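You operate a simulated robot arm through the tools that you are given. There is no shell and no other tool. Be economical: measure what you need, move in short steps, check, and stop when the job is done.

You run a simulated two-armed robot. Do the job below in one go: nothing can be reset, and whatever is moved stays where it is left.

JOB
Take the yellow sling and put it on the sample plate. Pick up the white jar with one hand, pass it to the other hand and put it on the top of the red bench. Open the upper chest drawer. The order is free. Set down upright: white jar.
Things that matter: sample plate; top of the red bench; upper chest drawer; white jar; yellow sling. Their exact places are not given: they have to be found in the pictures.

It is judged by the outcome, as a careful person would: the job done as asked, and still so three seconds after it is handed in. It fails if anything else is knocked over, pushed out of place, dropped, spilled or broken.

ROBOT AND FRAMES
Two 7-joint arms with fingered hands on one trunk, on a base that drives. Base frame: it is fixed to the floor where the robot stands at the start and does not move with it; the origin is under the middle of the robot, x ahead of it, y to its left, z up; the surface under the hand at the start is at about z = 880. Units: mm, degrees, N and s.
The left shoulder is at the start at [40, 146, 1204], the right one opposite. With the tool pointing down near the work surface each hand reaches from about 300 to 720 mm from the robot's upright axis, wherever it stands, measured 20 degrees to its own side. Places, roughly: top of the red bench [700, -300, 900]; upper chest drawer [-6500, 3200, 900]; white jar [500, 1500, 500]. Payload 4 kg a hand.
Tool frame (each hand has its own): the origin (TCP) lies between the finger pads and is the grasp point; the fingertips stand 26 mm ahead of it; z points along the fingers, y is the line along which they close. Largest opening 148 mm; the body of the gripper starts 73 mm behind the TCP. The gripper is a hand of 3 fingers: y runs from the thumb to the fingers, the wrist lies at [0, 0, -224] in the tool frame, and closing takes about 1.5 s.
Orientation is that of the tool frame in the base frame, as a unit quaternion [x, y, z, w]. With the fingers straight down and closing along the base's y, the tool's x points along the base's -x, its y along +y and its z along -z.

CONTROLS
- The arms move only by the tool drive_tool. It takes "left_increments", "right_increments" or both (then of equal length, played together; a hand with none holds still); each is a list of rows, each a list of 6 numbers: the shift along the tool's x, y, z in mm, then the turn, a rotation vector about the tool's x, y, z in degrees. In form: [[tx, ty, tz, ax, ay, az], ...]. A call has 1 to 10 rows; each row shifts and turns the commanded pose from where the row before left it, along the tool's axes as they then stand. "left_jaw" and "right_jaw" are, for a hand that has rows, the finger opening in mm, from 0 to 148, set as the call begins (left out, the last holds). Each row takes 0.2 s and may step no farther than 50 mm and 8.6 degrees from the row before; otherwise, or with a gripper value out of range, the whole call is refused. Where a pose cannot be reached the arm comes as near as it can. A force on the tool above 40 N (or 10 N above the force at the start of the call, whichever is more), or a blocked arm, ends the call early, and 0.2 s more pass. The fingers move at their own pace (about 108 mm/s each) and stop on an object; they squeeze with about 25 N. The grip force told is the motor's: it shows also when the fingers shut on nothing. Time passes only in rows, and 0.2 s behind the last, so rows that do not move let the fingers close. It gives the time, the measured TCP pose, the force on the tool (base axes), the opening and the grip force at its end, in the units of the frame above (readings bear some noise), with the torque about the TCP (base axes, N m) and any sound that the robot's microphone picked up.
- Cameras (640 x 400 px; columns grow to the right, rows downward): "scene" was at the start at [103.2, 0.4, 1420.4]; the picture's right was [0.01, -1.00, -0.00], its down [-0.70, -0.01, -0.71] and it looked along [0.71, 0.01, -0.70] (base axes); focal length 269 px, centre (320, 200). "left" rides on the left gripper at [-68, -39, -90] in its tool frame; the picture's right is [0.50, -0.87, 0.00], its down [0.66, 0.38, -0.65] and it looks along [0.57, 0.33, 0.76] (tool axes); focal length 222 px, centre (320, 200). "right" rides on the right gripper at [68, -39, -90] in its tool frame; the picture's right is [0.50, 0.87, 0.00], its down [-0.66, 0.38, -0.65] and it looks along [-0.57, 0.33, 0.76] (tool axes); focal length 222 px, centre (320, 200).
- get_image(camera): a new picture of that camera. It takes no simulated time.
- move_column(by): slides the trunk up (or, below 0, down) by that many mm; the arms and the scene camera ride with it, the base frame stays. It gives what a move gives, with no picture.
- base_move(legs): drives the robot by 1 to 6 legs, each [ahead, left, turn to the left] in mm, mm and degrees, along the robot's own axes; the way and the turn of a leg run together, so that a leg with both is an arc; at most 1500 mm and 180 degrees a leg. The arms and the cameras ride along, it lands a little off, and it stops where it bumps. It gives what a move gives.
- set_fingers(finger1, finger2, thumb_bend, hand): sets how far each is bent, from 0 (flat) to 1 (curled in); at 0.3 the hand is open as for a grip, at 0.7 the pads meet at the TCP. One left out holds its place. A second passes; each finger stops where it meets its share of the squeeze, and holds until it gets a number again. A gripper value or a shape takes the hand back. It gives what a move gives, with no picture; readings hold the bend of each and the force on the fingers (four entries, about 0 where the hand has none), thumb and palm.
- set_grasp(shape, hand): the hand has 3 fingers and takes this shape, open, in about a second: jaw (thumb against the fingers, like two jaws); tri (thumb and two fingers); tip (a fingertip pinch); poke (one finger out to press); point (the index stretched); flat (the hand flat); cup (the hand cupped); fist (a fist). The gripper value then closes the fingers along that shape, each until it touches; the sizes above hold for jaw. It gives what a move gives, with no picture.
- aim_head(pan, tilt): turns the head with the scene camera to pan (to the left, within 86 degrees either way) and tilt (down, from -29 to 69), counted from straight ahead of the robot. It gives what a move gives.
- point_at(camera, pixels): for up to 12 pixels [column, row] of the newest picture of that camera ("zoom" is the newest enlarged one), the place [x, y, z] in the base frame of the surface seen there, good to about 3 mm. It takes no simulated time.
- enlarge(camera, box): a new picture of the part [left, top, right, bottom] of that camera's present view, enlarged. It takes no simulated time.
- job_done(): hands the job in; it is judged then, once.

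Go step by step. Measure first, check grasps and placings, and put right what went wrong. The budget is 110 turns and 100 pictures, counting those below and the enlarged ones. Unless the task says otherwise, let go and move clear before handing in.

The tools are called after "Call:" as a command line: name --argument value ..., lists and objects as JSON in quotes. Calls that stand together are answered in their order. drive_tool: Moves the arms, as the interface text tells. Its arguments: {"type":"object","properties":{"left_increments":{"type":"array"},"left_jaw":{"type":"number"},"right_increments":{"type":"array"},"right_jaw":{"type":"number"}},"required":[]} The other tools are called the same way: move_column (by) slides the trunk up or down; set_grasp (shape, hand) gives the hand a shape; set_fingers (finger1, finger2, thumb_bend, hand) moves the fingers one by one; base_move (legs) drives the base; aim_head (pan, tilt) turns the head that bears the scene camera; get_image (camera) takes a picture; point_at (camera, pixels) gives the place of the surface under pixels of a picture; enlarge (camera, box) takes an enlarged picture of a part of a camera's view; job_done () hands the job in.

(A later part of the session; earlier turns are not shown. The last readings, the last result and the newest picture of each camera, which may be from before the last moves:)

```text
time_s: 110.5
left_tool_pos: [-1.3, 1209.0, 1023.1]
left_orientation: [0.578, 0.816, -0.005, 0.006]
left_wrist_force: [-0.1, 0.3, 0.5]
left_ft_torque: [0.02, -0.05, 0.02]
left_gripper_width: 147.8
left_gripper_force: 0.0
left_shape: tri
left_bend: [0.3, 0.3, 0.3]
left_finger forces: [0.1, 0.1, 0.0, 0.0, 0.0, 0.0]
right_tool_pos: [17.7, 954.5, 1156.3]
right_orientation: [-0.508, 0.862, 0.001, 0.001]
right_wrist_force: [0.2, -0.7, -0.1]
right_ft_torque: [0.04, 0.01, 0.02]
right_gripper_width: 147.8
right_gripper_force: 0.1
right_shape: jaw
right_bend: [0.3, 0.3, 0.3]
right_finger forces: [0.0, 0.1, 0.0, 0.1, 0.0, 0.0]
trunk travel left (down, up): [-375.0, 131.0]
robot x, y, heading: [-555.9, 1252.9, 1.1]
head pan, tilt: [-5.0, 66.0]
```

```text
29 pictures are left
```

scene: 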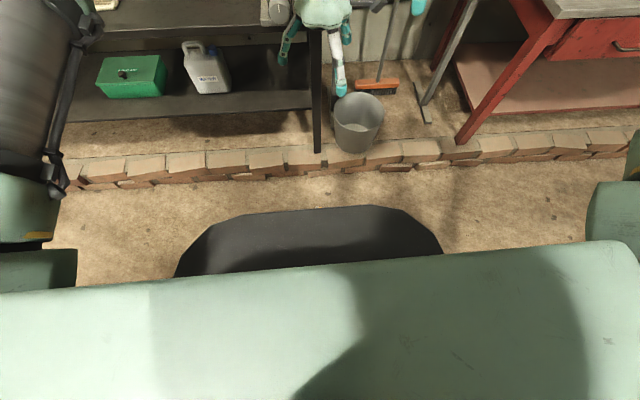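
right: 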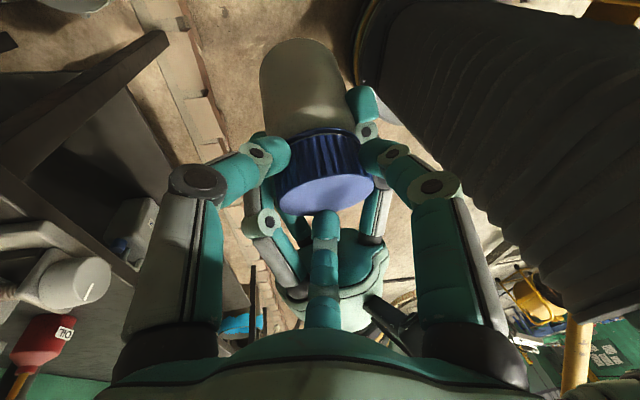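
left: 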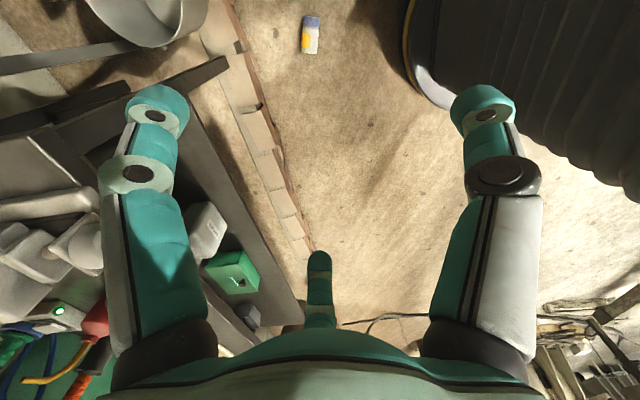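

The jar is visible at (310,35) in the left picture, with the base edge at (425,90). Measuring both.

Call:
point_at --camera "left" --pixels '[[312, 18], [303, 22], [320, 20], [302, 48], [318, 52], [310, 38], [310, 30], [430, 92], [408, 55], [418, 80], [412, 10]]'

Call:
enlarge --camera "left" --box '[260, 0, 460, 110]'

```text
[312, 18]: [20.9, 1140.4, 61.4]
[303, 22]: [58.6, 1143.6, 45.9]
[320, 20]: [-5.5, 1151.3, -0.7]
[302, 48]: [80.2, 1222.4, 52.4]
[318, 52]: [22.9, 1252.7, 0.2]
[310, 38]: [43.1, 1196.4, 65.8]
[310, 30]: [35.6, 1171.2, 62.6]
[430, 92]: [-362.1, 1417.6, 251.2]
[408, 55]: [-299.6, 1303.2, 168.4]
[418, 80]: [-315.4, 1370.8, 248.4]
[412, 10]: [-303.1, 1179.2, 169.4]
```

```text
3.20 times, centred on (360, 55) of left
```

zoom: 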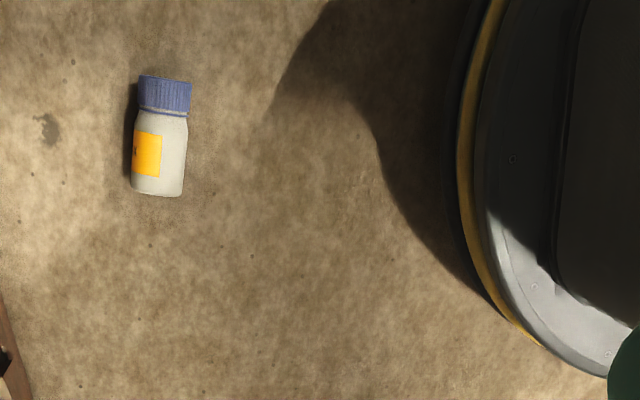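

The base radius is about 262 mm. The jar's axis runs from the lid end (14,1125) to the base end (55,1230), centre (35,1178). I'll bring the left hand to my left side where it can reach the floor, and turn it across the jar.

Call:
drive_tool --left_increments '[[42.9, -22.9, 0, 0, 0, 0], [42.9, -22.9, 0, 0, 0, 0], [42.9, -22.9, 0, 0, 0, 0], [42.9, -22.9, 0, 0, 0, 0], [42.9, -22.9, 0, 0, 0, 0], [42.9, -22.9, 0, 0, 0, 0], [42.9, -22.9, 0, 0, 0, 0], [42.9, -22.9, 0, 0, 0, 0], [42.9, -22.9, 0, 0, 0, 0], [42.9, -22.9, 0, 0, 0, 0]]'

Call:
drive_tool --left_increments '[[43, -23, 0, 0, 0, 0], [0, 0, 0, 0, 0, 8.2], [0, 0, 0, 0, 0, 8.2], [0, 0, 0, 0, 0, 8.2], [0, 0, 0, 0, 0, 8.2], [0, 0, 0, 0, 0, 8.2]]'

```text
time_s: 112.7
left_tool_pos: [-268.6, 1555.2, 1029.4]
left_orientation: [0.578, 0.816, -0.007, 0.007]
left_wrist_force: [0.1, -0.4, 0.6]
left_ft_torque: [-0.02, -0.03, 0.0]
left_gripper_width: 147.7
left_gripper_force: 0.0
left_shape: tri
left_bend: [0.3, 0.3, 0.3]
left_finger forces: [0.0, 0.0, 0.0, 0.0, 0.0, 0.1]
left hand out of reach, approached as far as the arm can: row 8, 9, 10
right_tool_pos: [14.8, 958.4, 1159.6]
right_orientation: [-0.507, 0.862, -0.001, 0.001]
right_wrist_force: [-0.5, -0.1, 0.7]
right_ft_torque: [0.01, -0.04, 0.01]
right_gripper_width: 147.9
right_gripper_force: 0.0
right_shape: jaw
right_bend: [0.3, 0.3, 0.3]
right_finger forces: [0.0, 0.1, 0.0, 0.0, 0.0, 0.0]
trunk travel left (down, up): [-375.0, 131.0]
robot x, y, heading: [-554.8, 1257.4, 0.8]
head pan, tilt: [-5.0, 66.0]
```

```text
time_s: 114.1
left_tool_pos: [-281.4, 1591.4, 1035.1]
left_orientation: [0.82, 0.572, -0.003, 0.008]
left_wrist_force: [0.6, 0.2, 0.3]
left_ft_torque: [-0.01, -0.01, -0.02]
left_gripper_width: 147.8
left_gripper_force: 0.0
left_shape: tri
left_bend: [0.3, 0.3, 0.3]
left_finger forces: [0.0, 0.1, 0.0, 0.0, 0.1, 0.0]
left hand out of reach, approached as far as the arm can: row 1, 6
right_tool_pos: [18.8, 957.0, 1157.2]
right_orientation: [-0.507, 0.862, 0.001, 0.0]
right_wrist_force: [0.6, -0.2, 0.2]
right_ft_torque: [0.0, -0.03, 0.02]
right_gripper_width: 148.1
right_gripper_force: 0.0
right_shape: jaw
right_bend: [0.3, 0.3, 0.3]
right_finger forces: [0.0, 0.0, 0.1, 0.1, 0.0, 0.1]
trunk travel left (down, up): [-375.0, 131.0]
robot x, y, heading: [-557.2, 1258.9, 0.8]
head pan, tilt: [-5.0, 66.0]
```

The left hand is oriented across the jar (closing line -20°). I'll retract the right hand, then drive around the jar to put it at my left front.

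Call:
drive_tool --right_increments '[[18.3, 41, 0, 0, 0, 0], [18.3, 41, 0, 0, 0, 0], [18.3, 41, 0, 0, 0, 0], [18.3, 41, 0, 0, 0, 0], [18.3, 41, 0, 0, 0, 0]]'

Call:
base_move --legs '[[130, -150, 0], [0, -243, 0], [270, 0, -1]]'

Call:
move_column --by -300

Call:
get_image --camera "left"

```text
time_s: 115.3
left_tool_pos: [-283.5, 1591.2, 1034.5]
left_orientation: [0.819, 0.573, -0.003, 0.008]
left_wrist_force: [-0.7, -1.0, -0.6]
left_ft_torque: [0.01, 0.02, 0.0]
left_gripper_width: 147.9
left_gripper_force: 0.1
left_shape: tri
left_bend: [0.3, 0.3, 0.3]
left_finger forces: [0.1, 0.0, 0.1, 0.0, 0.1, 0.1]
right_tool_pos: [-208.9, 974.6, 1156.7]
right_orientation: [-0.507, 0.862, 0.002, 0.001]
right_wrist_force: [-0.1, 0.4, -0.7]
right_ft_torque: [-0.03, 0.0, 0.01]
right_gripper_width: 147.8
right_gripper_force: 0.1
right_shape: jaw
right_bend: [0.3, 0.3, 0.3]
right_finger forces: [0.0, 0.0, 0.0, 0.1, 0.0, 0.1]
trunk travel left (down, up): [-375.0, 131.0]
robot x, y, heading: [-555.5, 1256.9, 0.9]
head pan, tilt: [-5.0, 66.0]
```

```text
time_s: 119.8
left_tool_pos: [121.6, 1197.6, 1033.2]
left_orientation: [0.824, 0.566, -0.003, 0.009]
left_wrist_force: [-0.2, -0.1, 0.1]
left_ft_torque: [0.0, 0.03, -0.04]
left_gripper_width: 148.2
left_gripper_force: 0.1
left_shape: tri
left_bend: [0.3, 0.3, 0.3]
left_finger forces: [0.0, 0.0, 0.1, 0.0, 0.1, 0.0]
right_tool_pos: [186.1, 579.5, 1156.9]
right_orientation: [-0.5, 0.866, 0.0, 0.001]
right_wrist_force: [0.0, -0.3, -0.4]
right_ft_torque: [0.01, 0.01, 0.0]
right_gripper_width: 147.9
right_gripper_force: 0.0
right_shape: jaw
right_bend: [0.3, 0.3, 0.3]
right_finger forces: [0.0, 0.0, 0.0, 0.0, 0.0, 0.0]
trunk travel left (down, up): [-375.0, 131.0]
robot x, y, heading: [-152.6, 863.7, -0.1]
head pan, tilt: [-5.0, 66.0]
```

```text
time_s: 122.8
left_tool_pos: [123.6, 1198.0, 733.8]
left_orientation: [0.825, 0.565, -0.003, 0.008]
left_wrist_force: [0.2, -0.8, 0.0]
left_ft_torque: [0.04, -0.02, 0.0]
left_gripper_width: 147.9
left_gripper_force: 0.1
left_shape: tri
left_bend: [0.3, 0.3, 0.3]
left_finger forces: [0.0, 0.0, 0.0, 0.0, 0.0, 0.1]
right_tool_pos: [186.9, 579.2, 856.5]
right_orientation: [-0.5, 0.866, -0.001, 0.0]
right_wrist_force: [0.0, 1.2, -0.5]
right_ft_torque: [0.03, -0.03, 0.02]
right_gripper_width: 148.1
right_gripper_force: 0.1
right_shape: jaw
right_bend: [0.3, 0.3, 0.3]
right_finger forces: [0.0, 0.0, 0.0, 0.1, 0.0, 0.0]
trunk travel left (down, up): [-75.0, 431.0]
robot x, y, heading: [-153.3, 862.7, -0.0]
head pan, tilt: [-5.0, 66.0]
```

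```text
27 pictures are left
```

left: 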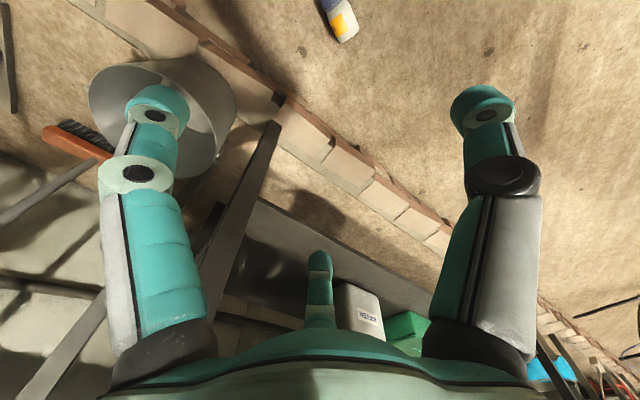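

The jar shows at (342,25). I'll descend to about z 270 while moving over the jar's body, keeping the jar off-centre toward the thumb so that the two fingers close near each other.

Call:
drive_tool --left_increments '[[0, 0, 46, 0, 0, 0], [0, 0, 46, 0, 0, 0], [0, 0, 46, 0, 0, 0], [0, 0, 46, 0, 0, 0], [-5.6, -8.4, 46, 0, 0, 0], [-5.6, -8.4, 46, 0, 0, 0], [-5.6, -8.4, 46, 0, 0, 0], [-5.6, -8.4, 46, 0, 0, 0], [-5.6, -8.4, 46, 0, 0, 0], [-5.6, -8.4, 46, 0, 0, 0]]' --left_jaw 148

Call:
get_image --camera "left"

```text
time_s: 125.0
left_tool_pos: [70.0, 1180.8, 273.1]
left_orientation: [0.825, 0.566, -0.003, 0.008]
left_wrist_force: [-0.6, -0.9, 0.2]
left_ft_torque: [0.01, -0.02, -0.03]
left_gripper_width: 147.9
left_gripper_force: 0.1
left_shape: tri
left_bend: [0.3, 0.3, 0.3]
left_finger forces: [0.1, 0.0, 0.1, 0.0, 0.0, 0.1]
left hand out of reach, approached as far as the arm can: row 1
right_tool_pos: [188.0, 580.1, 855.7]
right_orientation: [-0.5, 0.866, 0.0, 0.0]
right_wrist_force: [0.0, -0.6, 0.1]
right_ft_torque: [0.0, -0.03, 0.02]
right_gripper_width: 148.0
right_gripper_force: 0.1
right_shape: jaw
right_bend: [0.3, 0.3, 0.3]
right_finger forces: [0.0, 0.1, 0.0, 0.0, 0.0, 0.0]
trunk travel left (down, up): [-75.0, 431.0]
robot x, y, heading: [-154.5, 867.3, 0.0]
head pan, tilt: [-5.0, 66.0]
```

```text
26 pictures are left
```

left: 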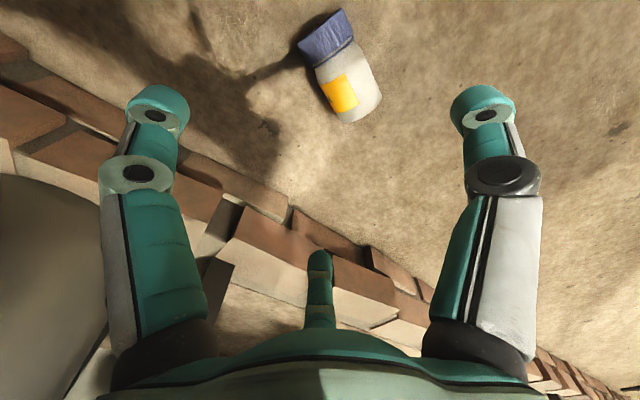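

Clear view of the jar from above. Measuring it and the brick curb.

Call:
point_at --camera "left" --pixels '[[330, 38], [303, 50], [350, 18], [315, 70], [357, 47], [348, 80], [340, 122], [378, 100], [360, 112], [150, 110], [290, 215]]'

```text
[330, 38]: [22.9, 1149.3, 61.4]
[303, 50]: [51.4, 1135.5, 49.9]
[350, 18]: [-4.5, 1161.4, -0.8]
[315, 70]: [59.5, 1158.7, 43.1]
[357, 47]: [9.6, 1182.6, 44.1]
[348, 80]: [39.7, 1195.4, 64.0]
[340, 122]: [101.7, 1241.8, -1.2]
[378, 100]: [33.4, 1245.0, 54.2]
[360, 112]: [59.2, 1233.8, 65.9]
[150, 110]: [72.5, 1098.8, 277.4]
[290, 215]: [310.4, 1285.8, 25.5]
```

The jar's body centre is (44,1199), so TCP should go to (68,1190). I'll move the base 45 mm ahead for reach, re-centre the hand, lower the trunk, and descend part way.

Call:
base_move --legs '[[45, 0, 0]]'

Call:
drive_tool --left_increments '[[-4.3, -23.5, 0, 0, 0, 0], [-4.3, -23.5, 0, 0, 0, 0], [0, 0, 0, 0, 0, 0]]'

Call:
move_column --by -73

Call:
drive_tool --left_increments '[[0, 0, 35, 0, 0, 0], [0, 0, 35, 0, 0, 0], [0, 0, 30, 0, 0, 0], [0, 0, 0, 0, 0, 0]]'

```text
time_s: 125.9
left_tool_pos: [114.9, 1181.3, 272.9]
left_orientation: [0.825, 0.566, -0.004, 0.007]
left_wrist_force: [-0.2, 0.2, -0.7]
left_ft_torque: [0.02, -0.03, 0.0]
left_gripper_width: 148.0
left_gripper_force: 0.1
left_shape: tri
left_bend: [0.3, 0.3, 0.3]
left_finger forces: [0.0, 0.0, 0.1, 0.0, 0.0, 0.0]
right_tool_pos: [233.2, 579.0, 855.5]
right_orientation: [-0.499, 0.867, 0.0, 0.0]
right_wrist_force: [0.2, 0.0, 0.3]
right_ft_torque: [0.02, 0.01, 0.02]
right_gripper_width: 147.7
right_gripper_force: 0.1
right_shape: jaw
right_bend: [0.3, 0.3, 0.3]
right_finger forces: [0.0, 0.1, 0.1, 0.0, 0.1, 0.0]
trunk travel left (down, up): [-75.0, 431.0]
robot x, y, heading: [-109.6, 862.2, -0.4]
head pan, tilt: [-5.0, 66.0]
```

```text
time_s: 126.7
left_tool_pos: [114.3, 1180.3, 273.2]
left_orientation: [0.824, 0.566, -0.004, 0.008]
left_wrist_force: [0.1, 0.5, 0.5]
left_ft_torque: [-0.02, -0.03, -0.02]
left_gripper_width: 147.8
left_gripper_force: 0.1
left_shape: tri
left_bend: [0.3, 0.3, 0.3]
left_finger forces: [0.0, 0.0, 0.0, 0.0, 0.0, 0.0]
left hand out of reach, approached as far as the arm can: row 1, 2
right_tool_pos: [231.9, 579.3, 856.1]
right_orientation: [-0.5, 0.866, 0.0, 0.0]
right_wrist_force: [-0.8, -0.3, 0.1]
right_ft_torque: [-0.03, 0.03, 0.0]
right_gripper_width: 148.1
right_gripper_force: 0.1
right_shape: jaw
right_bend: [0.3, 0.3, 0.3]
right_finger forces: [0.1, 0.0, 0.0, 0.1, 0.0, 0.0]
trunk travel left (down, up): [-75.0, 431.0]
robot x, y, heading: [-113.0, 868.0, -0.4]
head pan, tilt: [-5.0, 66.0]
```

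```text
time_s: 127.8
left_tool_pos: [115.9, 1179.9, 202.5]
left_orientation: [0.824, 0.566, -0.003, 0.008]
left_wrist_force: [1.0, -0.6, 0.1]
left_ft_torque: [0.0, -0.01, -0.03]
left_gripper_width: 148.1
left_gripper_force: 0.1
left_shape: tri
left_bend: [0.3, 0.3, 0.3]
left_finger forces: [0.0, 0.1, 0.1, 0.1, 0.0, 0.0]
right_tool_pos: [231.8, 579.0, 784.9]
right_orientation: [-0.5, 0.866, -0.001, 0.0]
right_wrist_force: [0.1, -0.4, -0.3]
right_ft_torque: [-0.01, -0.02, 0.0]
right_gripper_width: 147.6
right_gripper_force: 0.0
right_shape: jaw
right_bend: [0.3, 0.3, 0.3]
right_finger forces: [0.0, 0.0, 0.0, 0.1, 0.0, 0.1]
trunk travel left (down, up): [-2.0, 504.0]
robot x, y, heading: [-109.2, 865.3, -0.0]
head pan, tilt: [-5.0, 66.0]
```

```text
time_s: 128.8
left_tool_pos: [116.0, 1178.0, 101.1]
left_orientation: [0.825, 0.565, -0.004, 0.007]
left_wrist_force: [0.0, 0.1, 0.4]
left_ft_torque: [-0.01, -0.01, 0.01]
left_gripper_width: 147.8
left_gripper_force: 0.0
left_shape: tri
left_bend: [0.3, 0.3, 0.3]
left_finger forces: [0.1, 0.0, 0.0, 0.1, 0.1, 0.0]
right_tool_pos: [231.4, 579.7, 784.8]
right_orientation: [-0.5, 0.866, 0.0, 0.0]
right_wrist_force: [0.2, 0.7, 0.0]
right_ft_torque: [0.01, 0.02, 0.01]
right_gripper_width: 148.0
right_gripper_force: 0.1
right_shape: jaw
right_bend: [0.3, 0.3, 0.3]
right_finger forces: [0.0, 0.1, 0.0, 0.1, 0.0, 0.0]
trunk travel left (down, up): [-2.0, 504.0]
robot x, y, heading: [-110.8, 864.6, -0.2]
head pan, tilt: [-5.0, 66.0]
```

The hand is at (116,1178,101), but sideways moves were blocked higher up. I'll rise 20 mm for clearance and retry the shift toward the jar here, where the arm is less folded.

Call:
drive_tool --left_increments '[[0, 0, -20, 0, 0, 0], [-2, -16, 0, 0, 0, 0], [-2, -16, 0, 0, 0, 0], [-2, -16, 0, 0, 0, 0], [0, 0, 0, 0, 0, 0]]'

```text
time_s: 130.0
left_tool_pos: [76.4, 1191.0, 122.6]
left_orientation: [0.824, 0.566, -0.004, 0.008]
left_wrist_force: [0.1, -0.7, 0.3]
left_ft_torque: [-0.03, -0.03, 0.01]
left_gripper_width: 147.9
left_gripper_force: 0.1
left_shape: tri
left_bend: [0.3, 0.3, 0.3]
left_finger forces: [0.0, 0.0, 0.0, 0.0, 0.1, 0.0]
left hand out of reach, approached as far as the arm can: row 4
right_tool_pos: [232.0, 579.4, 785.1]
right_orientation: [-0.501, 0.866, 0.001, 0.001]
right_wrist_force: [0.2, 0.3, -0.6]
right_ft_torque: [0.03, 0.02, 0.02]
right_gripper_width: 147.8
right_gripper_force: 0.0
right_shape: jaw
right_bend: [0.3, 0.3, 0.3]
right_finger forces: [0.0, 0.1, 0.0, 0.1, 0.0, 0.1]
trunk travel left (down, up): [-2.0, 504.0]
robot x, y, heading: [-110.9, 864.9, -0.3]
head pan, tilt: [-5.0, 66.0]
```

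Now at (76,1191). I'll nudge the base back 8 mm, lower 30 mm and look.

Call:
base_move --legs '[[-8, 0, 0]]'

Call:
drive_tool --left_increments '[[0, 0, 20, 0, 0, 0], [0, 0, 0, 0, 0, 0]]'

Call:
get_image --camera "left"

```text
time_s: 130.8
left_tool_pos: [70.0, 1190.3, 121.8]
left_orientation: [0.824, 0.566, -0.004, 0.009]
left_wrist_force: [0.1, 0.4, -0.8]
left_ft_torque: [-0.01, -0.03, -0.02]
left_gripper_width: 148.0
left_gripper_force: 0.1
left_shape: tri
left_bend: [0.3, 0.3, 0.3]
left_finger forces: [0.0, 0.0, 0.0, 0.0, 0.0, 0.1]
right_tool_pos: [223.6, 578.9, 786.0]
right_orientation: [-0.501, 0.866, 0.001, 0.0]
right_wrist_force: [-0.1, 0.6, 1.2]
right_ft_torque: [0.02, -0.01, 0.04]
right_gripper_width: 148.1
right_gripper_force: 0.1
right_shape: jaw
right_bend: [0.3, 0.3, 0.3]
right_finger forces: [0.0, 0.0, 0.1, 0.0, 0.1, 0.0]
trunk travel left (down, up): [-2.0, 504.0]
robot x, y, heading: [-116.6, 864.7, -0.1]
head pan, tilt: [-5.0, 66.0]
```

```text
time_s: 131.3
left_tool_pos: [69.6, 1191.1, 103.5]
left_orientation: [0.825, 0.566, -0.004, 0.008]
left_wrist_force: [0.1, 0.6, -0.4]
left_ft_torque: [0.01, 0.01, 0.03]
left_gripper_width: 147.9
left_gripper_force: 0.0
left_shape: tri
left_bend: [0.3, 0.3, 0.3]
left_finger forces: [0.0, 0.0, 0.0, 0.0, 0.1, 0.0]
right_tool_pos: [224.0, 579.6, 784.2]
right_orientation: [-0.5, 0.866, 0.0, 0.0]
right_wrist_force: [0.2, 0.4, -0.4]
right_ft_torque: [-0.03, -0.01, 0.01]
right_gripper_width: 148.1
right_gripper_force: 0.0
right_shape: jaw
right_bend: [0.3, 0.3, 0.3]
right_finger forces: [0.1, 0.0, 0.0, 0.0, 0.1, 0.1]
trunk travel left (down, up): [-2.0, 504.0]
robot x, y, heading: [-116.2, 868.0, -0.2]
head pan, tilt: [-5.0, 66.0]
```

```text
25 pictures are left
```

left: 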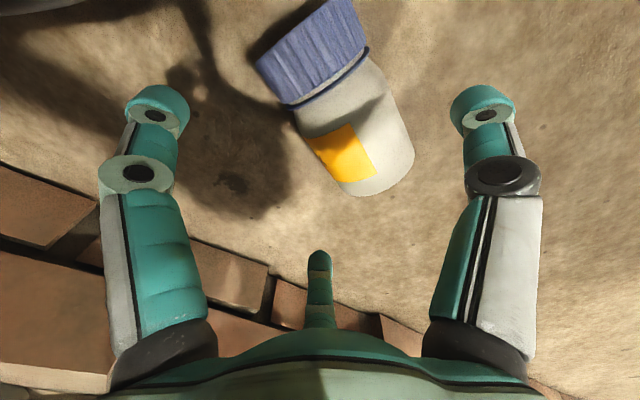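

The jar lies between the thumb (right) and the two fingers (left and centre). Descending to z≈40.

Call:
drive_tool --left_increments '[[0, 0, 25, 0, 0, 0], [0, 0, 20, 0, 0, 0], [0, 0, 10, 0, 0, 0], [0, 0, 8, 0, 0, 0], [0, 0, 0, 0, 0, 0]]'

Call:
get_image --camera "left"

```text
time_s: 132.6
left_tool_pos: [68.5, 1190.4, 39.2]
left_orientation: [0.824, 0.566, -0.005, 0.009]
left_wrist_force: [-0.8, 0.4, 0.8]
left_ft_torque: [0.03, 0.0, -0.01]
left_gripper_width: 147.9
left_gripper_force: 0.0
left_shape: tri
left_bend: [0.3, 0.3, 0.3]
left_finger forces: [0.0, 0.0, 0.0, 0.0, 0.1, 0.0]
right_tool_pos: [224.5, 580.0, 785.5]
right_orientation: [-0.5, 0.866, 0.0, 0.0]
right_wrist_force: [0.2, -0.1, -1.0]
right_ft_torque: [-0.01, 0.02, -0.02]
right_gripper_width: 147.9
right_gripper_force: 0.0
right_shape: jaw
right_bend: [0.3, 0.3, 0.3]
right_finger forces: [0.0, 0.0, 0.0, 0.1, 0.0, 0.0]
trunk travel left (down, up): [-2.0, 504.0]
robot x, y, heading: [-116.6, 864.0, -0.1]
head pan, tilt: [-5.0, 66.0]
```

```text
24 pictures are left
```

left: 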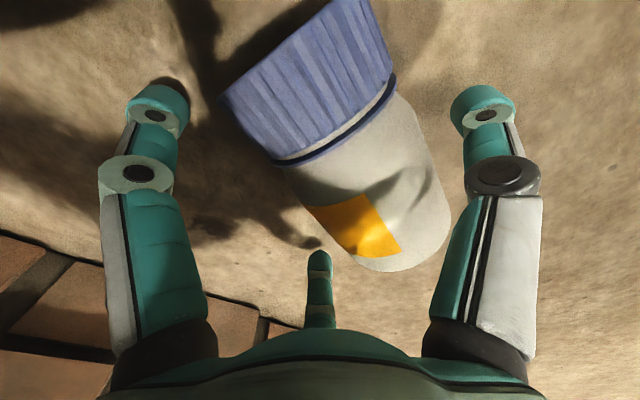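

All clear on both sides. Closing the left hand on the jar's body.

Call:
set_fingers --hand "left" --finger1 0.95 --finger2 0.95 --thumb_bend 0.95

Call:
move_column --by 60

Call:
get_image --camera "left"

```text
time_s: 133.6
left_tool_pos: [70.3, 1190.5, 39.6]
left_orientation: [0.825, 0.565, -0.004, 0.008]
left_wrist_force: [0.5, 0.4, 0.2]
left_ft_torque: [0.02, -0.09, 0.0]
left_gripper_width: 59.2
left_gripper_force: 22.5
left_shape: fingers
left_bend: [0.54, 0.49, 0.56]
left_finger forces: [10.9, 12.1, 0.0, 0.0, 21.8, 0.0]
right_tool_pos: [223.7, 579.6, 784.5]
right_orientation: [-0.5, 0.866, 0.0, 0.0]
right_wrist_force: [-0.6, -0.4, 0.9]
right_ft_torque: [0.0, -0.02, -0.02]
right_gripper_width: 148.0
right_gripper_force: 0.0
right_shape: jaw
right_bend: [0.3, 0.3, 0.3]
right_finger forces: [0.1, 0.0, 0.0, 0.0, 0.1, 0.0]
trunk travel left (down, up): [-2.0, 504.0]
robot x, y, heading: [-116.0, 868.7, -0.1]
head pan, tilt: [-5.0, 66.0]
```

```text
time_s: 134.6
left_tool_pos: [68.8, 1189.9, 97.9]
left_orientation: [0.825, 0.566, -0.005, 0.008]
left_wrist_force: [0.7, 0.2, -4.8]
left_ft_torque: [0.03, -0.1, 0.03]
left_gripper_width: 58.9
left_gripper_force: 22.3
left_shape: fingers
left_bend: [0.54, 0.49, 0.56]
left_finger forces: [10.9, 12.0, 0.0, 0.0, 21.7, 0.0]
right_tool_pos: [224.9, 580.3, 842.9]
right_orientation: [-0.5, 0.866, 0.0, 0.0]
right_wrist_force: [0.4, 0.3, 0.2]
right_ft_torque: [-0.02, 0.05, -0.02]
right_gripper_width: 148.0
right_gripper_force: 0.0
right_shape: jaw
right_bend: [0.3, 0.3, 0.3]
right_finger forces: [0.0, 0.0, 0.0, 0.0, 0.0, 0.0]
trunk travel left (down, up): [-62.0, 444.0]
robot x, y, heading: [-117.2, 865.9, -0.1]
head pan, tilt: [-5.0, 66.0]
```

```text
23 pictures are left
```

left: 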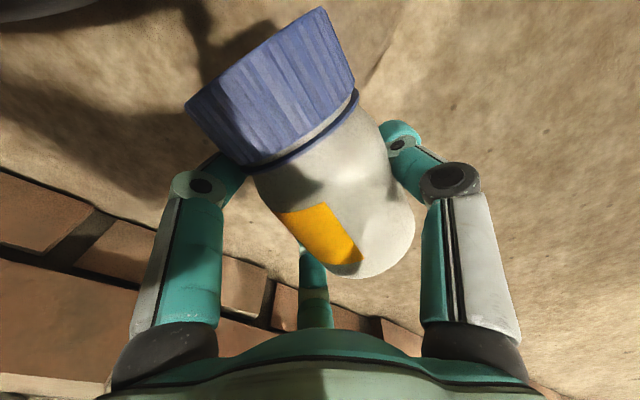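

The jar is lifted and held (10.9/12/21.7 N, ~4.8 N weight). I'll raise the trunk and then the arm.

Call:
move_column --by 310

Call:
drive_tool --left_increments '[[0, 0, -25, 0, 0, 0], [0, 0, -40, 0, 0, 0], [0, 0, -40, 0, 0, 0], [0, 0, -40, 0, 0, 0], [8, 12, -40, 0, 0, 0], [8, 12, -40, 0, 0, 0], [8, 12, -40, 0, 0, 0], [8, 12, -40, 0, 0, 0], [8, 12, -40, 0, 0, 0], [8, 12, -40, 0, 0, 0]]'

```text
time_s: 137.6
left_tool_pos: [68.9, 1190.0, 408.7]
left_orientation: [0.824, 0.566, -0.005, 0.008]
left_wrist_force: [0.9, 1.3, -3.4]
left_ft_torque: [0.06, -0.03, 0.0]
left_gripper_width: 59.2
left_gripper_force: 22.4
left_shape: fingers
left_bend: [0.54, 0.49, 0.56]
left_finger forces: [10.8, 11.9, 0.1, 0.0, 21.7, 0.1]
right_tool_pos: [224.1, 579.7, 1152.2]
right_orientation: [-0.499, 0.866, 0.0, 0.0]
right_wrist_force: [0.5, -0.7, 0.5]
right_ft_torque: [-0.02, -0.01, 0.01]
right_gripper_width: 147.8
right_gripper_force: 0.0
right_shape: jaw
right_bend: [0.3, 0.3, 0.3]
right_finger forces: [0.0, 0.0, 0.0, 0.0, 0.0, 0.1]
trunk travel left (down, up): [-372.0, 134.0]
robot x, y, heading: [-112.8, 865.0, -0.3]
head pan, tilt: [-5.0, 66.0]
```

```text
time_s: 139.8
left_tool_pos: [144.4, 1243.7, 778.9]
left_orientation: [0.824, 0.566, -0.005, 0.008]
left_wrist_force: [0.2, -0.2, -3.3]
left_ft_torque: [0.01, -0.03, 0.01]
left_gripper_width: 58.9
left_gripper_force: 23.1
left_shape: fingers
left_bend: [0.54, 0.49, 0.56]
left_finger forces: [11.6, 12.0, 0.0, 0.1, 22.2, 0.1]
left hand out of reach, approached as far as the arm can: row 3, 4
right_tool_pos: [224.6, 579.0, 1152.7]
right_orientation: [-0.499, 0.866, 0.0, 0.0]
right_wrist_force: [0.6, 0.6, 0.4]
right_ft_torque: [0.02, 0.02, 0.02]
right_gripper_width: 148.0
right_gripper_force: 0.1
right_shape: jaw
right_bend: [0.3, 0.3, 0.3]
right_finger forces: [0.0, 0.1, 0.0, 0.1, 0.1, 0.0]
trunk travel left (down, up): [-372.0, 134.0]
robot x, y, heading: [-120.8, 864.4, 0.0]
head pan, tilt: [-5.0, 66.0]
```

Good. I'll continue up to z≈1010 and swing the jar to the front of the robot, then drive to the bench.

Call:
drive_tool --left_increments '[[0, 0, -40, 0, 0, 0], [0, 0, -30, 0, 0, 0], [-18, 32, -20, 0, 0, 0], [-18, 32, -20, 0, 0, 0], [-18, 32, -20, 0, 0, 0], [-18, 32, -20, 0, 0, 0], [-18, 32, -20, 0, 0, 0], [-18, 32, -20, 0, 0, 0], [-18, 32, -20, 0, 0, 0], [-18, 32, -20, 0, 0, 0]]'

Call:
base_move --legs '[[-60, 0, 0], [0, -640, 0]]'

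Call:
aim_head --pan 0 --tilt 40

Call:
get_image --camera "scene"

```text
time_s: 142.0
left_tool_pos: [331.5, 1019.6, 1012.2]
left_orientation: [0.824, 0.566, -0.005, 0.007]
left_wrist_force: [0.3, -0.1, -3.8]
left_ft_torque: [0.04, -0.02, -0.01]
left_gripper_width: 59.0
left_gripper_force: 22.6
left_shape: fingers
left_bend: [0.54, 0.49, 0.56]
left_finger forces: [11.5, 11.7, 0.0, 0.0, 21.6, 0.0]
right_tool_pos: [225.6, 577.9, 1152.3]
right_orientation: [-0.5, 0.866, 0.002, 0.001]
right_wrist_force: [0.6, 0.1, -0.1]
right_ft_torque: [0.02, 0.01, 0.01]
right_gripper_width: 148.0
right_gripper_force: 0.1
right_shape: jaw
right_bend: [0.3, 0.3, 0.3]
right_finger forces: [0.0, 0.0, 0.0, 0.0, 0.0, 0.0]
trunk travel left (down, up): [-372.0, 134.0]
robot x, y, heading: [-116.2, 866.6, -0.1]
head pan, tilt: [-5.0, 66.0]
```

```text
time_s: 146.2
left_tool_pos: [269.2, 366.7, 1010.7]
left_orientation: [0.826, 0.563, -0.004, 0.008]
left_wrist_force: [0.0, 0.1, -3.5]
left_ft_torque: [0.03, -0.04, -0.03]
left_gripper_width: 58.6
left_gripper_force: 22.4
left_shape: fingers
left_bend: [0.54, 0.49, 0.56]
left_finger forces: [11.5, 11.7, 0.0, 0.0, 21.7, 0.0]
right_tool_pos: [160.1, -74.6, 1154.5]
right_orientation: [-0.497, 0.868, 0.0, 0.0]
right_wrist_force: [-0.2, -0.3, 0.6]
right_ft_torque: [0.0, -0.02, 0.0]
right_gripper_width: 147.8
right_gripper_force: 0.0
right_shape: jaw
right_bend: [0.3, 0.3, 0.3]
right_finger forces: [0.1, 0.0, 0.0, 0.0, 0.0, 0.0]
trunk travel left (down, up): [-372.0, 134.0]
robot x, y, heading: [-182.3, 215.6, -0.7]
head pan, tilt: [-5.0, 66.0]
```

```text
time_s: 147.1
left_tool_pos: [269.6, 366.2, 1011.3]
left_orientation: [0.827, 0.563, -0.005, 0.009]
left_wrist_force: [0.4, 0.3, -3.4]
left_ft_torque: [0.07, -0.02, 0.02]
left_gripper_width: 58.7
left_gripper_force: 21.9
left_shape: fingers
left_bend: [0.54, 0.49, 0.56]
left_finger forces: [11.4, 11.7, 0.0, 0.1, 21.7, 0.1]
right_tool_pos: [160.3, -74.9, 1154.6]
right_orientation: [-0.496, 0.868, 0.0, 0.0]
right_wrist_force: [-1.0, -0.2, -0.5]
right_ft_torque: [0.01, 0.03, -0.01]
right_gripper_width: 147.8
right_gripper_force: 0.1
right_shape: jaw
right_bend: [0.3, 0.3, 0.3]
right_finger forces: [0.0, 0.1, 0.0, 0.0, 0.1, 0.0]
trunk travel left (down, up): [-372.0, 134.0]
robot x, y, heading: [-181.0, 218.3, -0.6]
head pan, tilt: [0.0, 40.0]
```

```text
22 pictures are left
```

scene: 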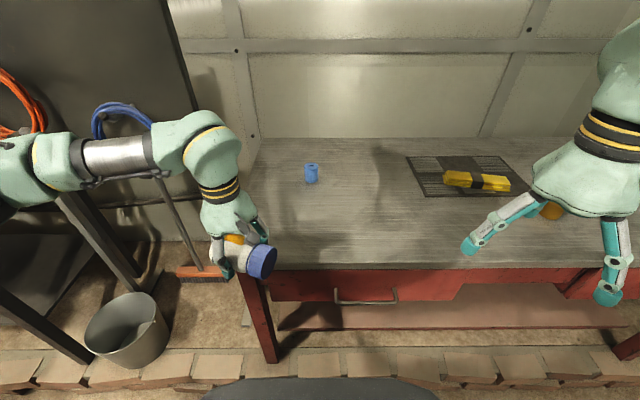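

The jar is in the left hand with its lid pointing right. I'll drive in over the bench (ahead 165, right 100) and zoom in on the grip.

Call:
base_move --legs '[[165, -100, 0.6]]'

Call:
enlarge --camera "scene" --box '[140, 130, 340, 290]'

```text
time_s: 148.7
left_tool_pos: [428.3, 273.0, 1012.4]
left_orientation: [0.822, 0.569, -0.004, 0.008]
left_wrist_force: [-0.7, -0.4, -3.4]
left_ft_torque: [0.05, -0.05, 0.01]
left_gripper_width: 58.7
left_gripper_force: 22.4
left_shape: fingers
left_bend: [0.54, 0.49, 0.56]
left_finger forces: [11.5, 11.7, 0.0, 0.0, 21.8, 0.1]
right_tool_pos: [326.5, -170.3, 1154.6]
right_orientation: [-0.503, 0.865, 0.0, 0.001]
right_wrist_force: [0.2, -0.8, -0.4]
right_ft_torque: [-0.03, -0.02, 0.01]
right_gripper_width: 147.8
right_gripper_force: 0.1
right_shape: jaw
right_bend: [0.3, 0.3, 0.3]
right_finger forces: [0.0, 0.1, 0.0, 0.0, 0.1, 0.0]
trunk travel left (down, up): [-372.0, 134.0]
robot x, y, heading: [-14.7, 108.7, 0.3]
head pan, tilt: [0.0, 40.0]
```

```text
2.50 times, centred on (240, 210) of scene
```

zoom: 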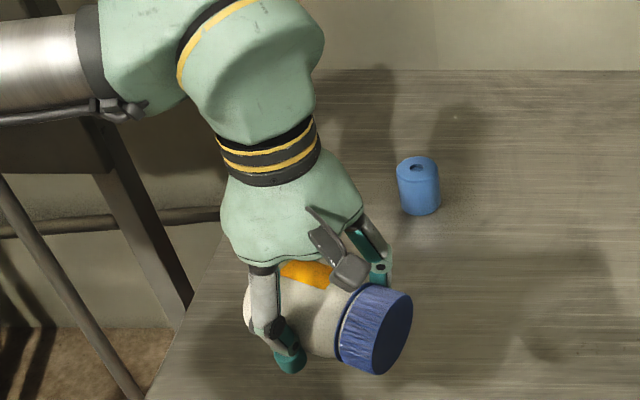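

The thumb grips the near side of the body, with one finger close to the lid on the far side. Measuring the lid's face and axis.

Call:
point_at --camera "zoom" --pixels '[[395, 330], [408, 310], [378, 365], [385, 300], [360, 335], [372, 290], [350, 350], [320, 300], [300, 330], [352, 268], [290, 360], [380, 275]]'

```text
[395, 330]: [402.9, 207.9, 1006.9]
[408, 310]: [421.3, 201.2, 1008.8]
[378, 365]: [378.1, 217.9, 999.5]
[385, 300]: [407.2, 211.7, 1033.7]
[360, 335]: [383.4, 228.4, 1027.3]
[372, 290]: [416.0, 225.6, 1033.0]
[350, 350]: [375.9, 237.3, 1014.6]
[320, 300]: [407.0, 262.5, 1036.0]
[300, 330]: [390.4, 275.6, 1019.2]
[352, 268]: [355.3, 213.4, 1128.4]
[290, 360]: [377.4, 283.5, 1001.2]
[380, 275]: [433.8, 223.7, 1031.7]
```

The lid's face is at (402,208,1004), with the jar's axis level and the lid pointing right. Handing over low above the bench: I'll yaw A by 21°, shift it right/forward, then tilt the lid up.

Call:
drive_tool --left_increments '[[0, 0, 0, 0, 0, -7.2], [0, 0, 0, 0, 0, -7.2], [0, 0, 0, 0, 0, -7.2], [-33, 20, 0, 0, 0, 0], [-33, 20, 0, 0, 0, 0], [-33, 20, 0, 0, 0, 0], [0, 0, 0, 0, -8, 0], [0, 0, 0, 0, -8, 0], [0, 0, 0, 0, -8, 0], [0, 0, 0, 0, -8, 0]]'

Call:
drive_tool --left_increments '[[0, 0, 0, 0, -8, 0], [0, 0, 0, 0, -8, 0], [0, 0, 0, 0, -8, 0], [0, 0, 0, 0, 0, 0]]'

```text
time_s: 150.9
left_tool_pos: [492.1, 175.1, 1012.2]
left_orientation: [0.673, 0.682, -0.201, 0.204]
left_wrist_force: [-0.6, 0.2, -3.0]
left_ft_torque: [0.04, -0.03, -0.01]
left_gripper_width: 58.9
left_gripper_force: 22.4
left_shape: fingers
left_bend: [0.54, 0.49, 0.56]
left_finger forces: [11.7, 11.6, 0.1, 0.0, 21.6, 0.1]
right_tool_pos: [327.0, -170.1, 1153.7]
right_orientation: [-0.503, 0.864, -0.001, -0.001]
right_wrist_force: [0.1, -0.1, 0.4]
right_ft_torque: [-0.01, 0.0, -0.02]
right_gripper_width: 147.8
right_gripper_force: 0.0
right_shape: jaw
right_bend: [0.3, 0.3, 0.3]
right_finger forces: [0.1, 0.1, 0.0, 0.0, 0.0, 0.1]
trunk travel left (down, up): [-372.0, 134.0]
robot x, y, heading: [-17.2, 114.3, 0.5]
head pan, tilt: [0.0, 40.0]
```

```text
time_s: 151.9
left_tool_pos: [492.2, 173.3, 1012.8]
left_orientation: [0.615, 0.627, -0.334, 0.343]
left_wrist_force: [0.2, 0.8, -4.1]
left_ft_torque: [0.04, -0.02, 0.0]
left_gripper_width: 58.3
left_gripper_force: 22.4
left_shape: fingers
left_bend: [0.54, 0.49, 0.56]
left_finger forces: [11.8, 11.5, 0.0, 0.0, 21.4, 0.0]
right_tool_pos: [326.9, -171.5, 1153.8]
right_orientation: [-0.504, 0.864, 0.0, 0.0]
right_wrist_force: [-0.4, -1.1, 0.3]
right_ft_torque: [-0.01, 0.01, -0.01]
right_gripper_width: 147.7
right_gripper_force: 0.1
right_shape: jaw
right_bend: [0.3, 0.3, 0.3]
right_finger forces: [0.0, 0.1, 0.0, 0.0, 0.1, 0.0]
trunk travel left (down, up): [-372.0, 134.0]
robot x, y, heading: [-18.4, 110.6, 0.4]
head pan, tilt: [0.0, 40.0]
```

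The 56° tilt was reached cleanly, so I'll try continuing to upright (90°).

Call:
drive_tool --left_increments '[[0, 0, 0, 0, -8, 0], [0, 0, 0, 0, -8, 0], [0, 0, 0, 0, -8, 0], [0, 0, 0, 0, -8, 0], [0, 0, 0, 0, 0, 0]]'

Call:
enlarge --camera "scene" --box '[200, 130, 400, 290]'

```text
time_s: 153.1
left_tool_pos: [491.1, 174.6, 1012.9]
left_orientation: [0.548, 0.558, -0.437, 0.444]
left_wrist_force: [0.0, 0.0, -4.0]
left_ft_torque: [0.05, -0.04, 0.04]
left_gripper_width: 58.5
left_gripper_force: 22.2
left_shape: fingers
left_bend: [0.54, 0.49, 0.56]
left_finger forces: [11.9, 11.3, 0.0, 0.0, 21.3, 0.0]
left hand out of reach, approached as far as the arm can: row 3, 4
right_tool_pos: [327.0, -172.7, 1153.8]
right_orientation: [-0.503, 0.864, 0.0, 0.001]
right_wrist_force: [-0.7, -0.9, 0.2]
right_ft_torque: [0.02, 0.0, 0.0]
right_gripper_width: 147.9
right_gripper_force: 0.1
right_shape: jaw
right_bend: [0.3, 0.3, 0.3]
right_finger forces: [0.1, 0.0, 0.1, 0.1, 0.0, 0.0]
trunk travel left (down, up): [-372.0, 134.0]
robot x, y, heading: [-17.3, 110.8, 0.4]
head pan, tilt: [0.0, 40.0]
```

```text
2.50 times, centred on (300, 210) of scene
```

zoom: 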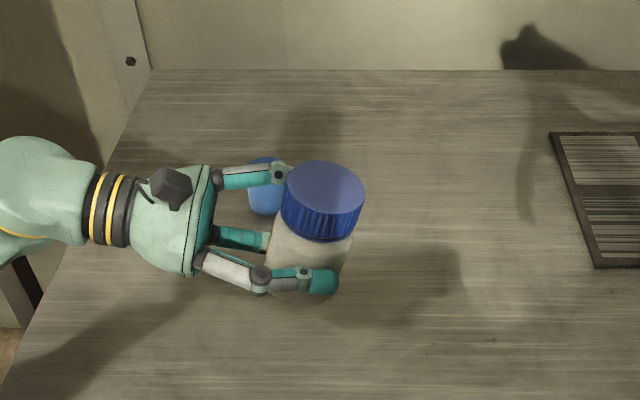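

The jar is now nearly upright (leaning 13° to the right) with the lid free on top. I'll measure the lid for B's grasp from above.

Call:
point_at --camera "zoom" --pixels '[[325, 187], [287, 187], [360, 192], [325, 210], [325, 165], [322, 230], [280, 172], [170, 185], [318, 282], [245, 238]]'

```text
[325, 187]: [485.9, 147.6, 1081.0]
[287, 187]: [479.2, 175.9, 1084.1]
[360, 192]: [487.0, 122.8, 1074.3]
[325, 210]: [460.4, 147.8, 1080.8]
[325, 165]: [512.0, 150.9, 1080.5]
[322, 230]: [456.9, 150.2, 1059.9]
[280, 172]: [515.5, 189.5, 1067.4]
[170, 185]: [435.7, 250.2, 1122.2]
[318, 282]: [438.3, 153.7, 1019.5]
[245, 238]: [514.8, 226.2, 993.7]
```

Lid centre (486,149,1080.5), leaning ~11° right; A's upper finger is at angle ~54° as seen from the lid. I'll orient B with its gap there (ψ=174°), lean it 11° to be coaxial, and move above.

Call:
set_fingers --hand "right" --finger1 0.5 --finger2 0.5 --thumb_bend 0.5

Call:
drive_tool --right_increments '[[0, 0, 0, 0, 0, -8], [0, 0, 0, 0, 0, -8], [0, 0, 0, 0, 0, -8], [0, 0, 0, 0, -5.5, 0], [0, 0, 0, 0, -5.5, 0]]'

Call:
drive_tool --right_increments '[[-39.6, -15.8, 6.3, 0, 0, 0], [-39.6, -15.8, 6.3, 0, 0, 0], [-39.6, -15.8, 6.3, 0, 0, 0], [-39.6, -15.8, 6.3, 0, 0, 0], [-39.6, -15.8, 6.3, 0, 0, 0], [-39.6, -15.8, 6.3, 0, 0, 0], [-39.6, -15.8, 6.3, 0, 0, 0], [-39.6, -15.8, 6.3, 0, 0, 0], [0, 0, 0, 0, 0, 0]]'

Call:
get_image --camera "right"

```text
time_s: 154.1
left_tool_pos: [492.3, 173.0, 1013.3]
left_orientation: [0.549, 0.557, -0.438, 0.444]
left_wrist_force: [-1.0, 0.8, -3.7]
left_ft_torque: [0.02, -0.06, 0.01]
left_gripper_width: 58.5
left_gripper_force: 22.5
left_shape: fingers
left_bend: [0.54, 0.49, 0.56]
left_finger forces: [12.1, 11.3, 0.1, 0.0, 21.5, 0.0]
right_tool_pos: [327.2, -172.1, 1153.6]
right_orientation: [-0.503, 0.864, 0.001, -0.001]
right_wrist_force: [0.0, -0.2, -0.2]
right_ft_torque: [0.02, 0.01, 0.01]
right_gripper_width: 62.7
right_gripper_force: 0.0
right_shape: fingers
right_bend: [0.5, 0.5, 0.5]
right_finger forces: [0.0, 0.0, 0.0, 0.1, 0.1, 0.0]
trunk travel left (down, up): [-372.0, 134.0]
robot x, y, heading: [-19.2, 108.6, 0.4]
head pan, tilt: [0.0, 40.0]
```

```text
time_s: 155.3
left_tool_pos: [491.4, 172.9, 1014.2]
left_orientation: [0.549, 0.558, -0.436, 0.444]
left_wrist_force: [0.4, -0.3, -3.4]
left_ft_torque: [0.02, -0.04, -0.01]
left_gripper_width: 58.4
left_gripper_force: 22.8
left_shape: fingers
left_bend: [0.54, 0.49, 0.56]
left_finger forces: [12.0, 11.2, 0.1, 0.1, 21.4, 0.1]
right_tool_pos: [327.2, -172.9, 1153.9]
right_orientation: [-0.669, 0.737, 0.065, 0.072]
right_wrist_force: [-0.3, 0.2, 0.5]
right_ft_torque: [0.02, 0.03, -0.02]
right_gripper_width: 62.7
right_gripper_force: 0.1
right_shape: fingers
right_bend: [0.5, 0.5, 0.5]
right_finger forces: [0.1, 0.0, 0.1, 0.0, 0.1, 0.0]
trunk travel left (down, up): [-372.0, 134.0]
robot x, y, heading: [-18.2, 112.9, 0.5]
head pan, tilt: [0.0, 40.0]
```

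```text
time_s: 157.3
left_tool_pos: [491.8, 172.9, 1014.0]
left_orientation: [0.549, 0.558, -0.436, 0.444]
left_wrist_force: [-0.6, -0.7, -3.7]
left_ft_torque: [0.06, -0.03, -0.02]
left_gripper_width: 58.7
left_gripper_force: 22.0
left_shape: fingers
left_bend: [0.54, 0.49, 0.56]
left_finger forces: [12.0, 11.3, 0.0, 0.1, 21.4, 0.0]
right_tool_pos: [481.4, 134.5, 1164.2]
right_orientation: [-0.668, 0.738, 0.065, 0.072]
right_wrist_force: [0.2, 0.4, 0.9]
right_ft_torque: [0.04, -0.07, -0.01]
right_gripper_width: 62.5
right_gripper_force: 0.0
right_shape: fingers
right_bend: [0.5, 0.5, 0.5]
right_finger forces: [0.0, 0.0, 0.0, 0.0, 0.0, 0.0]
trunk travel left (down, up): [-372.0, 134.0]
robot x, y, heading: [-15.7, 113.7, 0.5]
head pan, tilt: [0.0, 40.0]
```

```text
19 pictures are left
```

right: 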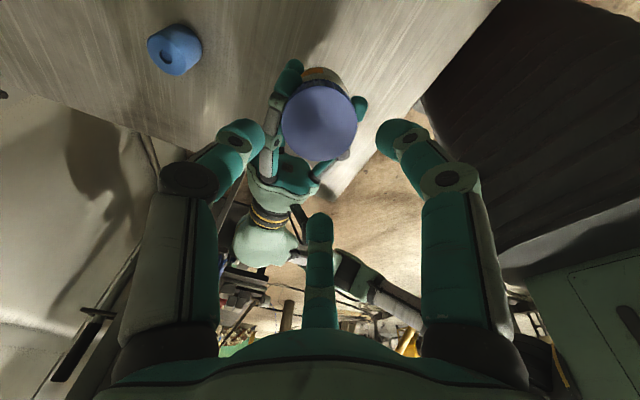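

The lid is at (320,120) in B's view, with fingers around it at a distance. I'll measure its centre from this camera.

Call:
point_at --camera "right" --pixels '[[319, 120], [284, 120], [353, 120], [319, 86], [319, 156], [275, 140], [290, 75], [357, 108]]'

```text
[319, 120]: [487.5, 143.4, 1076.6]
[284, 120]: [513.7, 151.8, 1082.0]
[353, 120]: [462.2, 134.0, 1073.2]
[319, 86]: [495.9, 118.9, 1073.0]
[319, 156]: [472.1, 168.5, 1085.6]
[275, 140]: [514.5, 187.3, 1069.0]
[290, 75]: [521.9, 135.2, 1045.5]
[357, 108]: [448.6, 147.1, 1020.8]
```

The lid centre is (486,145,1078). I'll descend along B's axis by 78 mm with small centring, checking forces.

Call:
drive_tool --right_increments '[[3, -2, 25, 0, 0, 0], [2, -1.7, 20, 0, 0, 0], [1, 0, 15, 0, 0, 0], [0, 0, 10, 0, 0, 0], [0, 0, 8, 0, 0, 0], [0, 0, 0, 0, 0, 0]]'

Call:
get_image --camera "right"

Call:
enlarge --camera "scene" --box '[230, 100, 400, 260]'

```text
time_s: 158.7
left_tool_pos: [491.2, 172.7, 1013.1]
left_orientation: [0.548, 0.558, -0.437, 0.445]
left_wrist_force: [-0.3, 0.7, -3.0]
left_ft_torque: [0.02, -0.05, 0.0]
left_gripper_width: 58.8
left_gripper_force: 22.2
left_shape: fingers
left_bend: [0.54, 0.49, 0.56]
left_finger forces: [12.0, 11.2, 0.0, 0.0, 21.3, 0.0]
right_tool_pos: [488.2, 143.2, 1085.8]
right_orientation: [-0.669, 0.737, 0.065, 0.072]
right_wrist_force: [-0.1, 0.9, 0.1]
right_ft_torque: [0.01, 0.01, 0.01]
right_gripper_width: 62.3
right_gripper_force: 0.0
right_shape: fingers
right_bend: [0.5, 0.5, 0.5]
right_finger forces: [0.1, 0.0, 0.0, 0.0, 0.0, 0.0]
trunk travel left (down, up): [-372.0, 134.0]
robot x, y, heading: [-19.0, 110.7, 0.3]
head pan, tilt: [0.0, 40.0]
```

```text
18 pictures are left
```

right: 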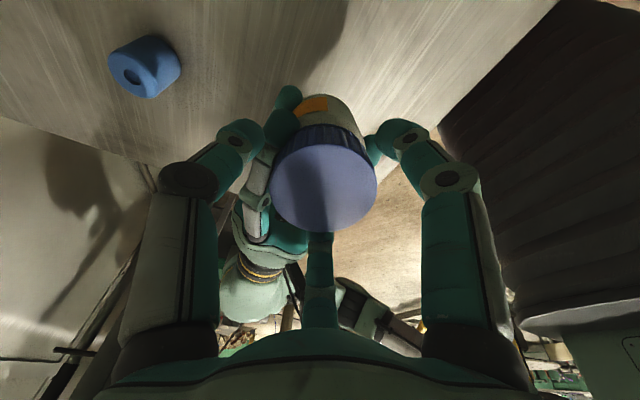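

```text
2.50 times, centred on (315, 180) of scene
```

zoom: 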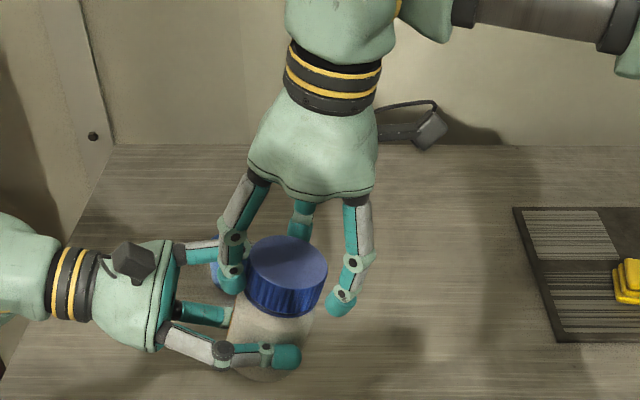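

B's fingers surround the lid with no contact anywhere. I'll go 3 mm deeper and close B.

Call:
drive_tool --right_increments '[[0, 0, 3, 0, 0, 0], [0, 0, 0, 0, 0, 0]]'

Call:
set_fingers --hand "right" --finger1 0.98 --finger2 0.98 --thumb_bend 0.98

Call:
get_image --camera "right"

Call:
enlarge --camera "scene" --box '[250, 150, 370, 260]'

```text
time_s: 159.3
left_tool_pos: [492.3, 173.5, 1013.7]
left_orientation: [0.549, 0.558, -0.436, 0.445]
left_wrist_force: [-0.6, -0.1, -3.2]
left_ft_torque: [0.09, -0.05, 0.01]
left_gripper_width: 58.4
left_gripper_force: 22.4
left_shape: fingers
left_bend: [0.54, 0.49, 0.56]
left_finger forces: [12.0, 11.2, 0.1, 0.0, 21.4, 0.0]
right_tool_pos: [488.7, 144.5, 1084.5]
right_orientation: [-0.668, 0.738, 0.064, 0.072]
right_wrist_force: [0.5, -0.2, -1.0]
right_ft_torque: [0.0, 0.01, 0.0]
right_gripper_width: 62.5
right_gripper_force: 0.1
right_shape: fingers
right_bend: [0.5, 0.5, 0.5]
right_finger forces: [0.1, 0.0, 0.1, 0.0, 0.0, 0.1]
trunk travel left (down, up): [-372.0, 134.0]
robot x, y, heading: [-18.8, 111.6, 0.4]
head pan, tilt: [0.0, 40.0]
```

```text
time_s: 160.3
left_tool_pos: [491.6, 173.4, 1013.9]
left_orientation: [0.548, 0.558, -0.436, 0.445]
left_wrist_force: [-5.9, -0.2, -3.6]
left_ft_torque: [-0.03, -0.62, -0.25]
left_gripper_width: 57.9
left_gripper_force: 24.2
left_shape: fingers
left_bend: [0.54, 0.51, 0.56]
left_finger forces: [9.2, 12.7, 0.0, 0.0, 26.6, 0.0]
right_tool_pos: [489.2, 144.1, 1082.2]
right_orientation: [-0.669, 0.738, 0.064, 0.07]
right_wrist_force: [6.3, 0.7, 0.0]
right_ft_torque: [0.08, 0.17, 0.08]
right_gripper_width: 41.6
right_gripper_force: 21.7
right_shape: fingers
right_bend: [0.54, 0.5, 0.56]
right_finger forces: [10.3, 11.2, 0.0, 0.0, 21.6, 0.0]
trunk travel left (down, up): [-372.0, 134.0]
robot x, y, heading: [-22.7, 111.9, 0.4]
head pan, tilt: [0.0, 40.0]
```

```text
16 pictures are left
```

right: 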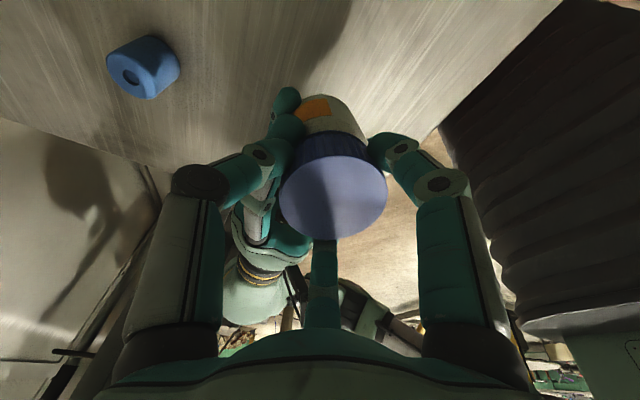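

```text
3.64 times, centred on (310, 205) of scene
```

zoom: 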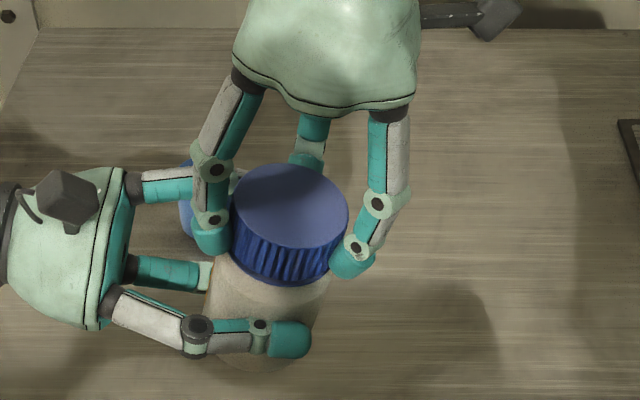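

B's thumb pushes 21.6 N against only ~10 N per finger. On a round lid that is unbalanced, and is probably why it slipped before. I'll make the thumb just hold its place (0.56) so the three forces balance.

Call:
set_fingers --hand "right" --thumb_bend 0.565

```text
time_s: 161.3
left_tool_pos: [491.9, 172.4, 1013.5]
left_orientation: [0.549, 0.558, -0.436, 0.444]
left_wrist_force: [5.2, -2.7, -2.6]
left_ft_torque: [0.09, 0.19, 0.09]
left_gripper_width: 58.6
left_gripper_force: 22.9
left_shape: fingers
left_bend: [0.55, 0.49, 0.56]
left_finger forces: [13.9, 11.9, 0.0, 0.0, 19.6, 0.1]
right_tool_pos: [488.4, 145.2, 1083.4]
right_orientation: [-0.669, 0.738, 0.065, 0.07]
right_wrist_force: [-5.6, 2.0, -0.6]
right_ft_torque: [0.14, 0.15, 0.03]
right_gripper_width: 43.8
right_gripper_force: 9.3
right_shape: fingers
right_bend: [0.56, 0.52, 0.55]
right_finger forces: [8.0, 9.1, 0.1, 0.1, 1.3, 0.1]
trunk travel left (down, up): [-372.0, 134.0]
robot x, y, heading: [-18.1, 108.6, 0.6]
head pan, tilt: [0.0, 40.0]
```

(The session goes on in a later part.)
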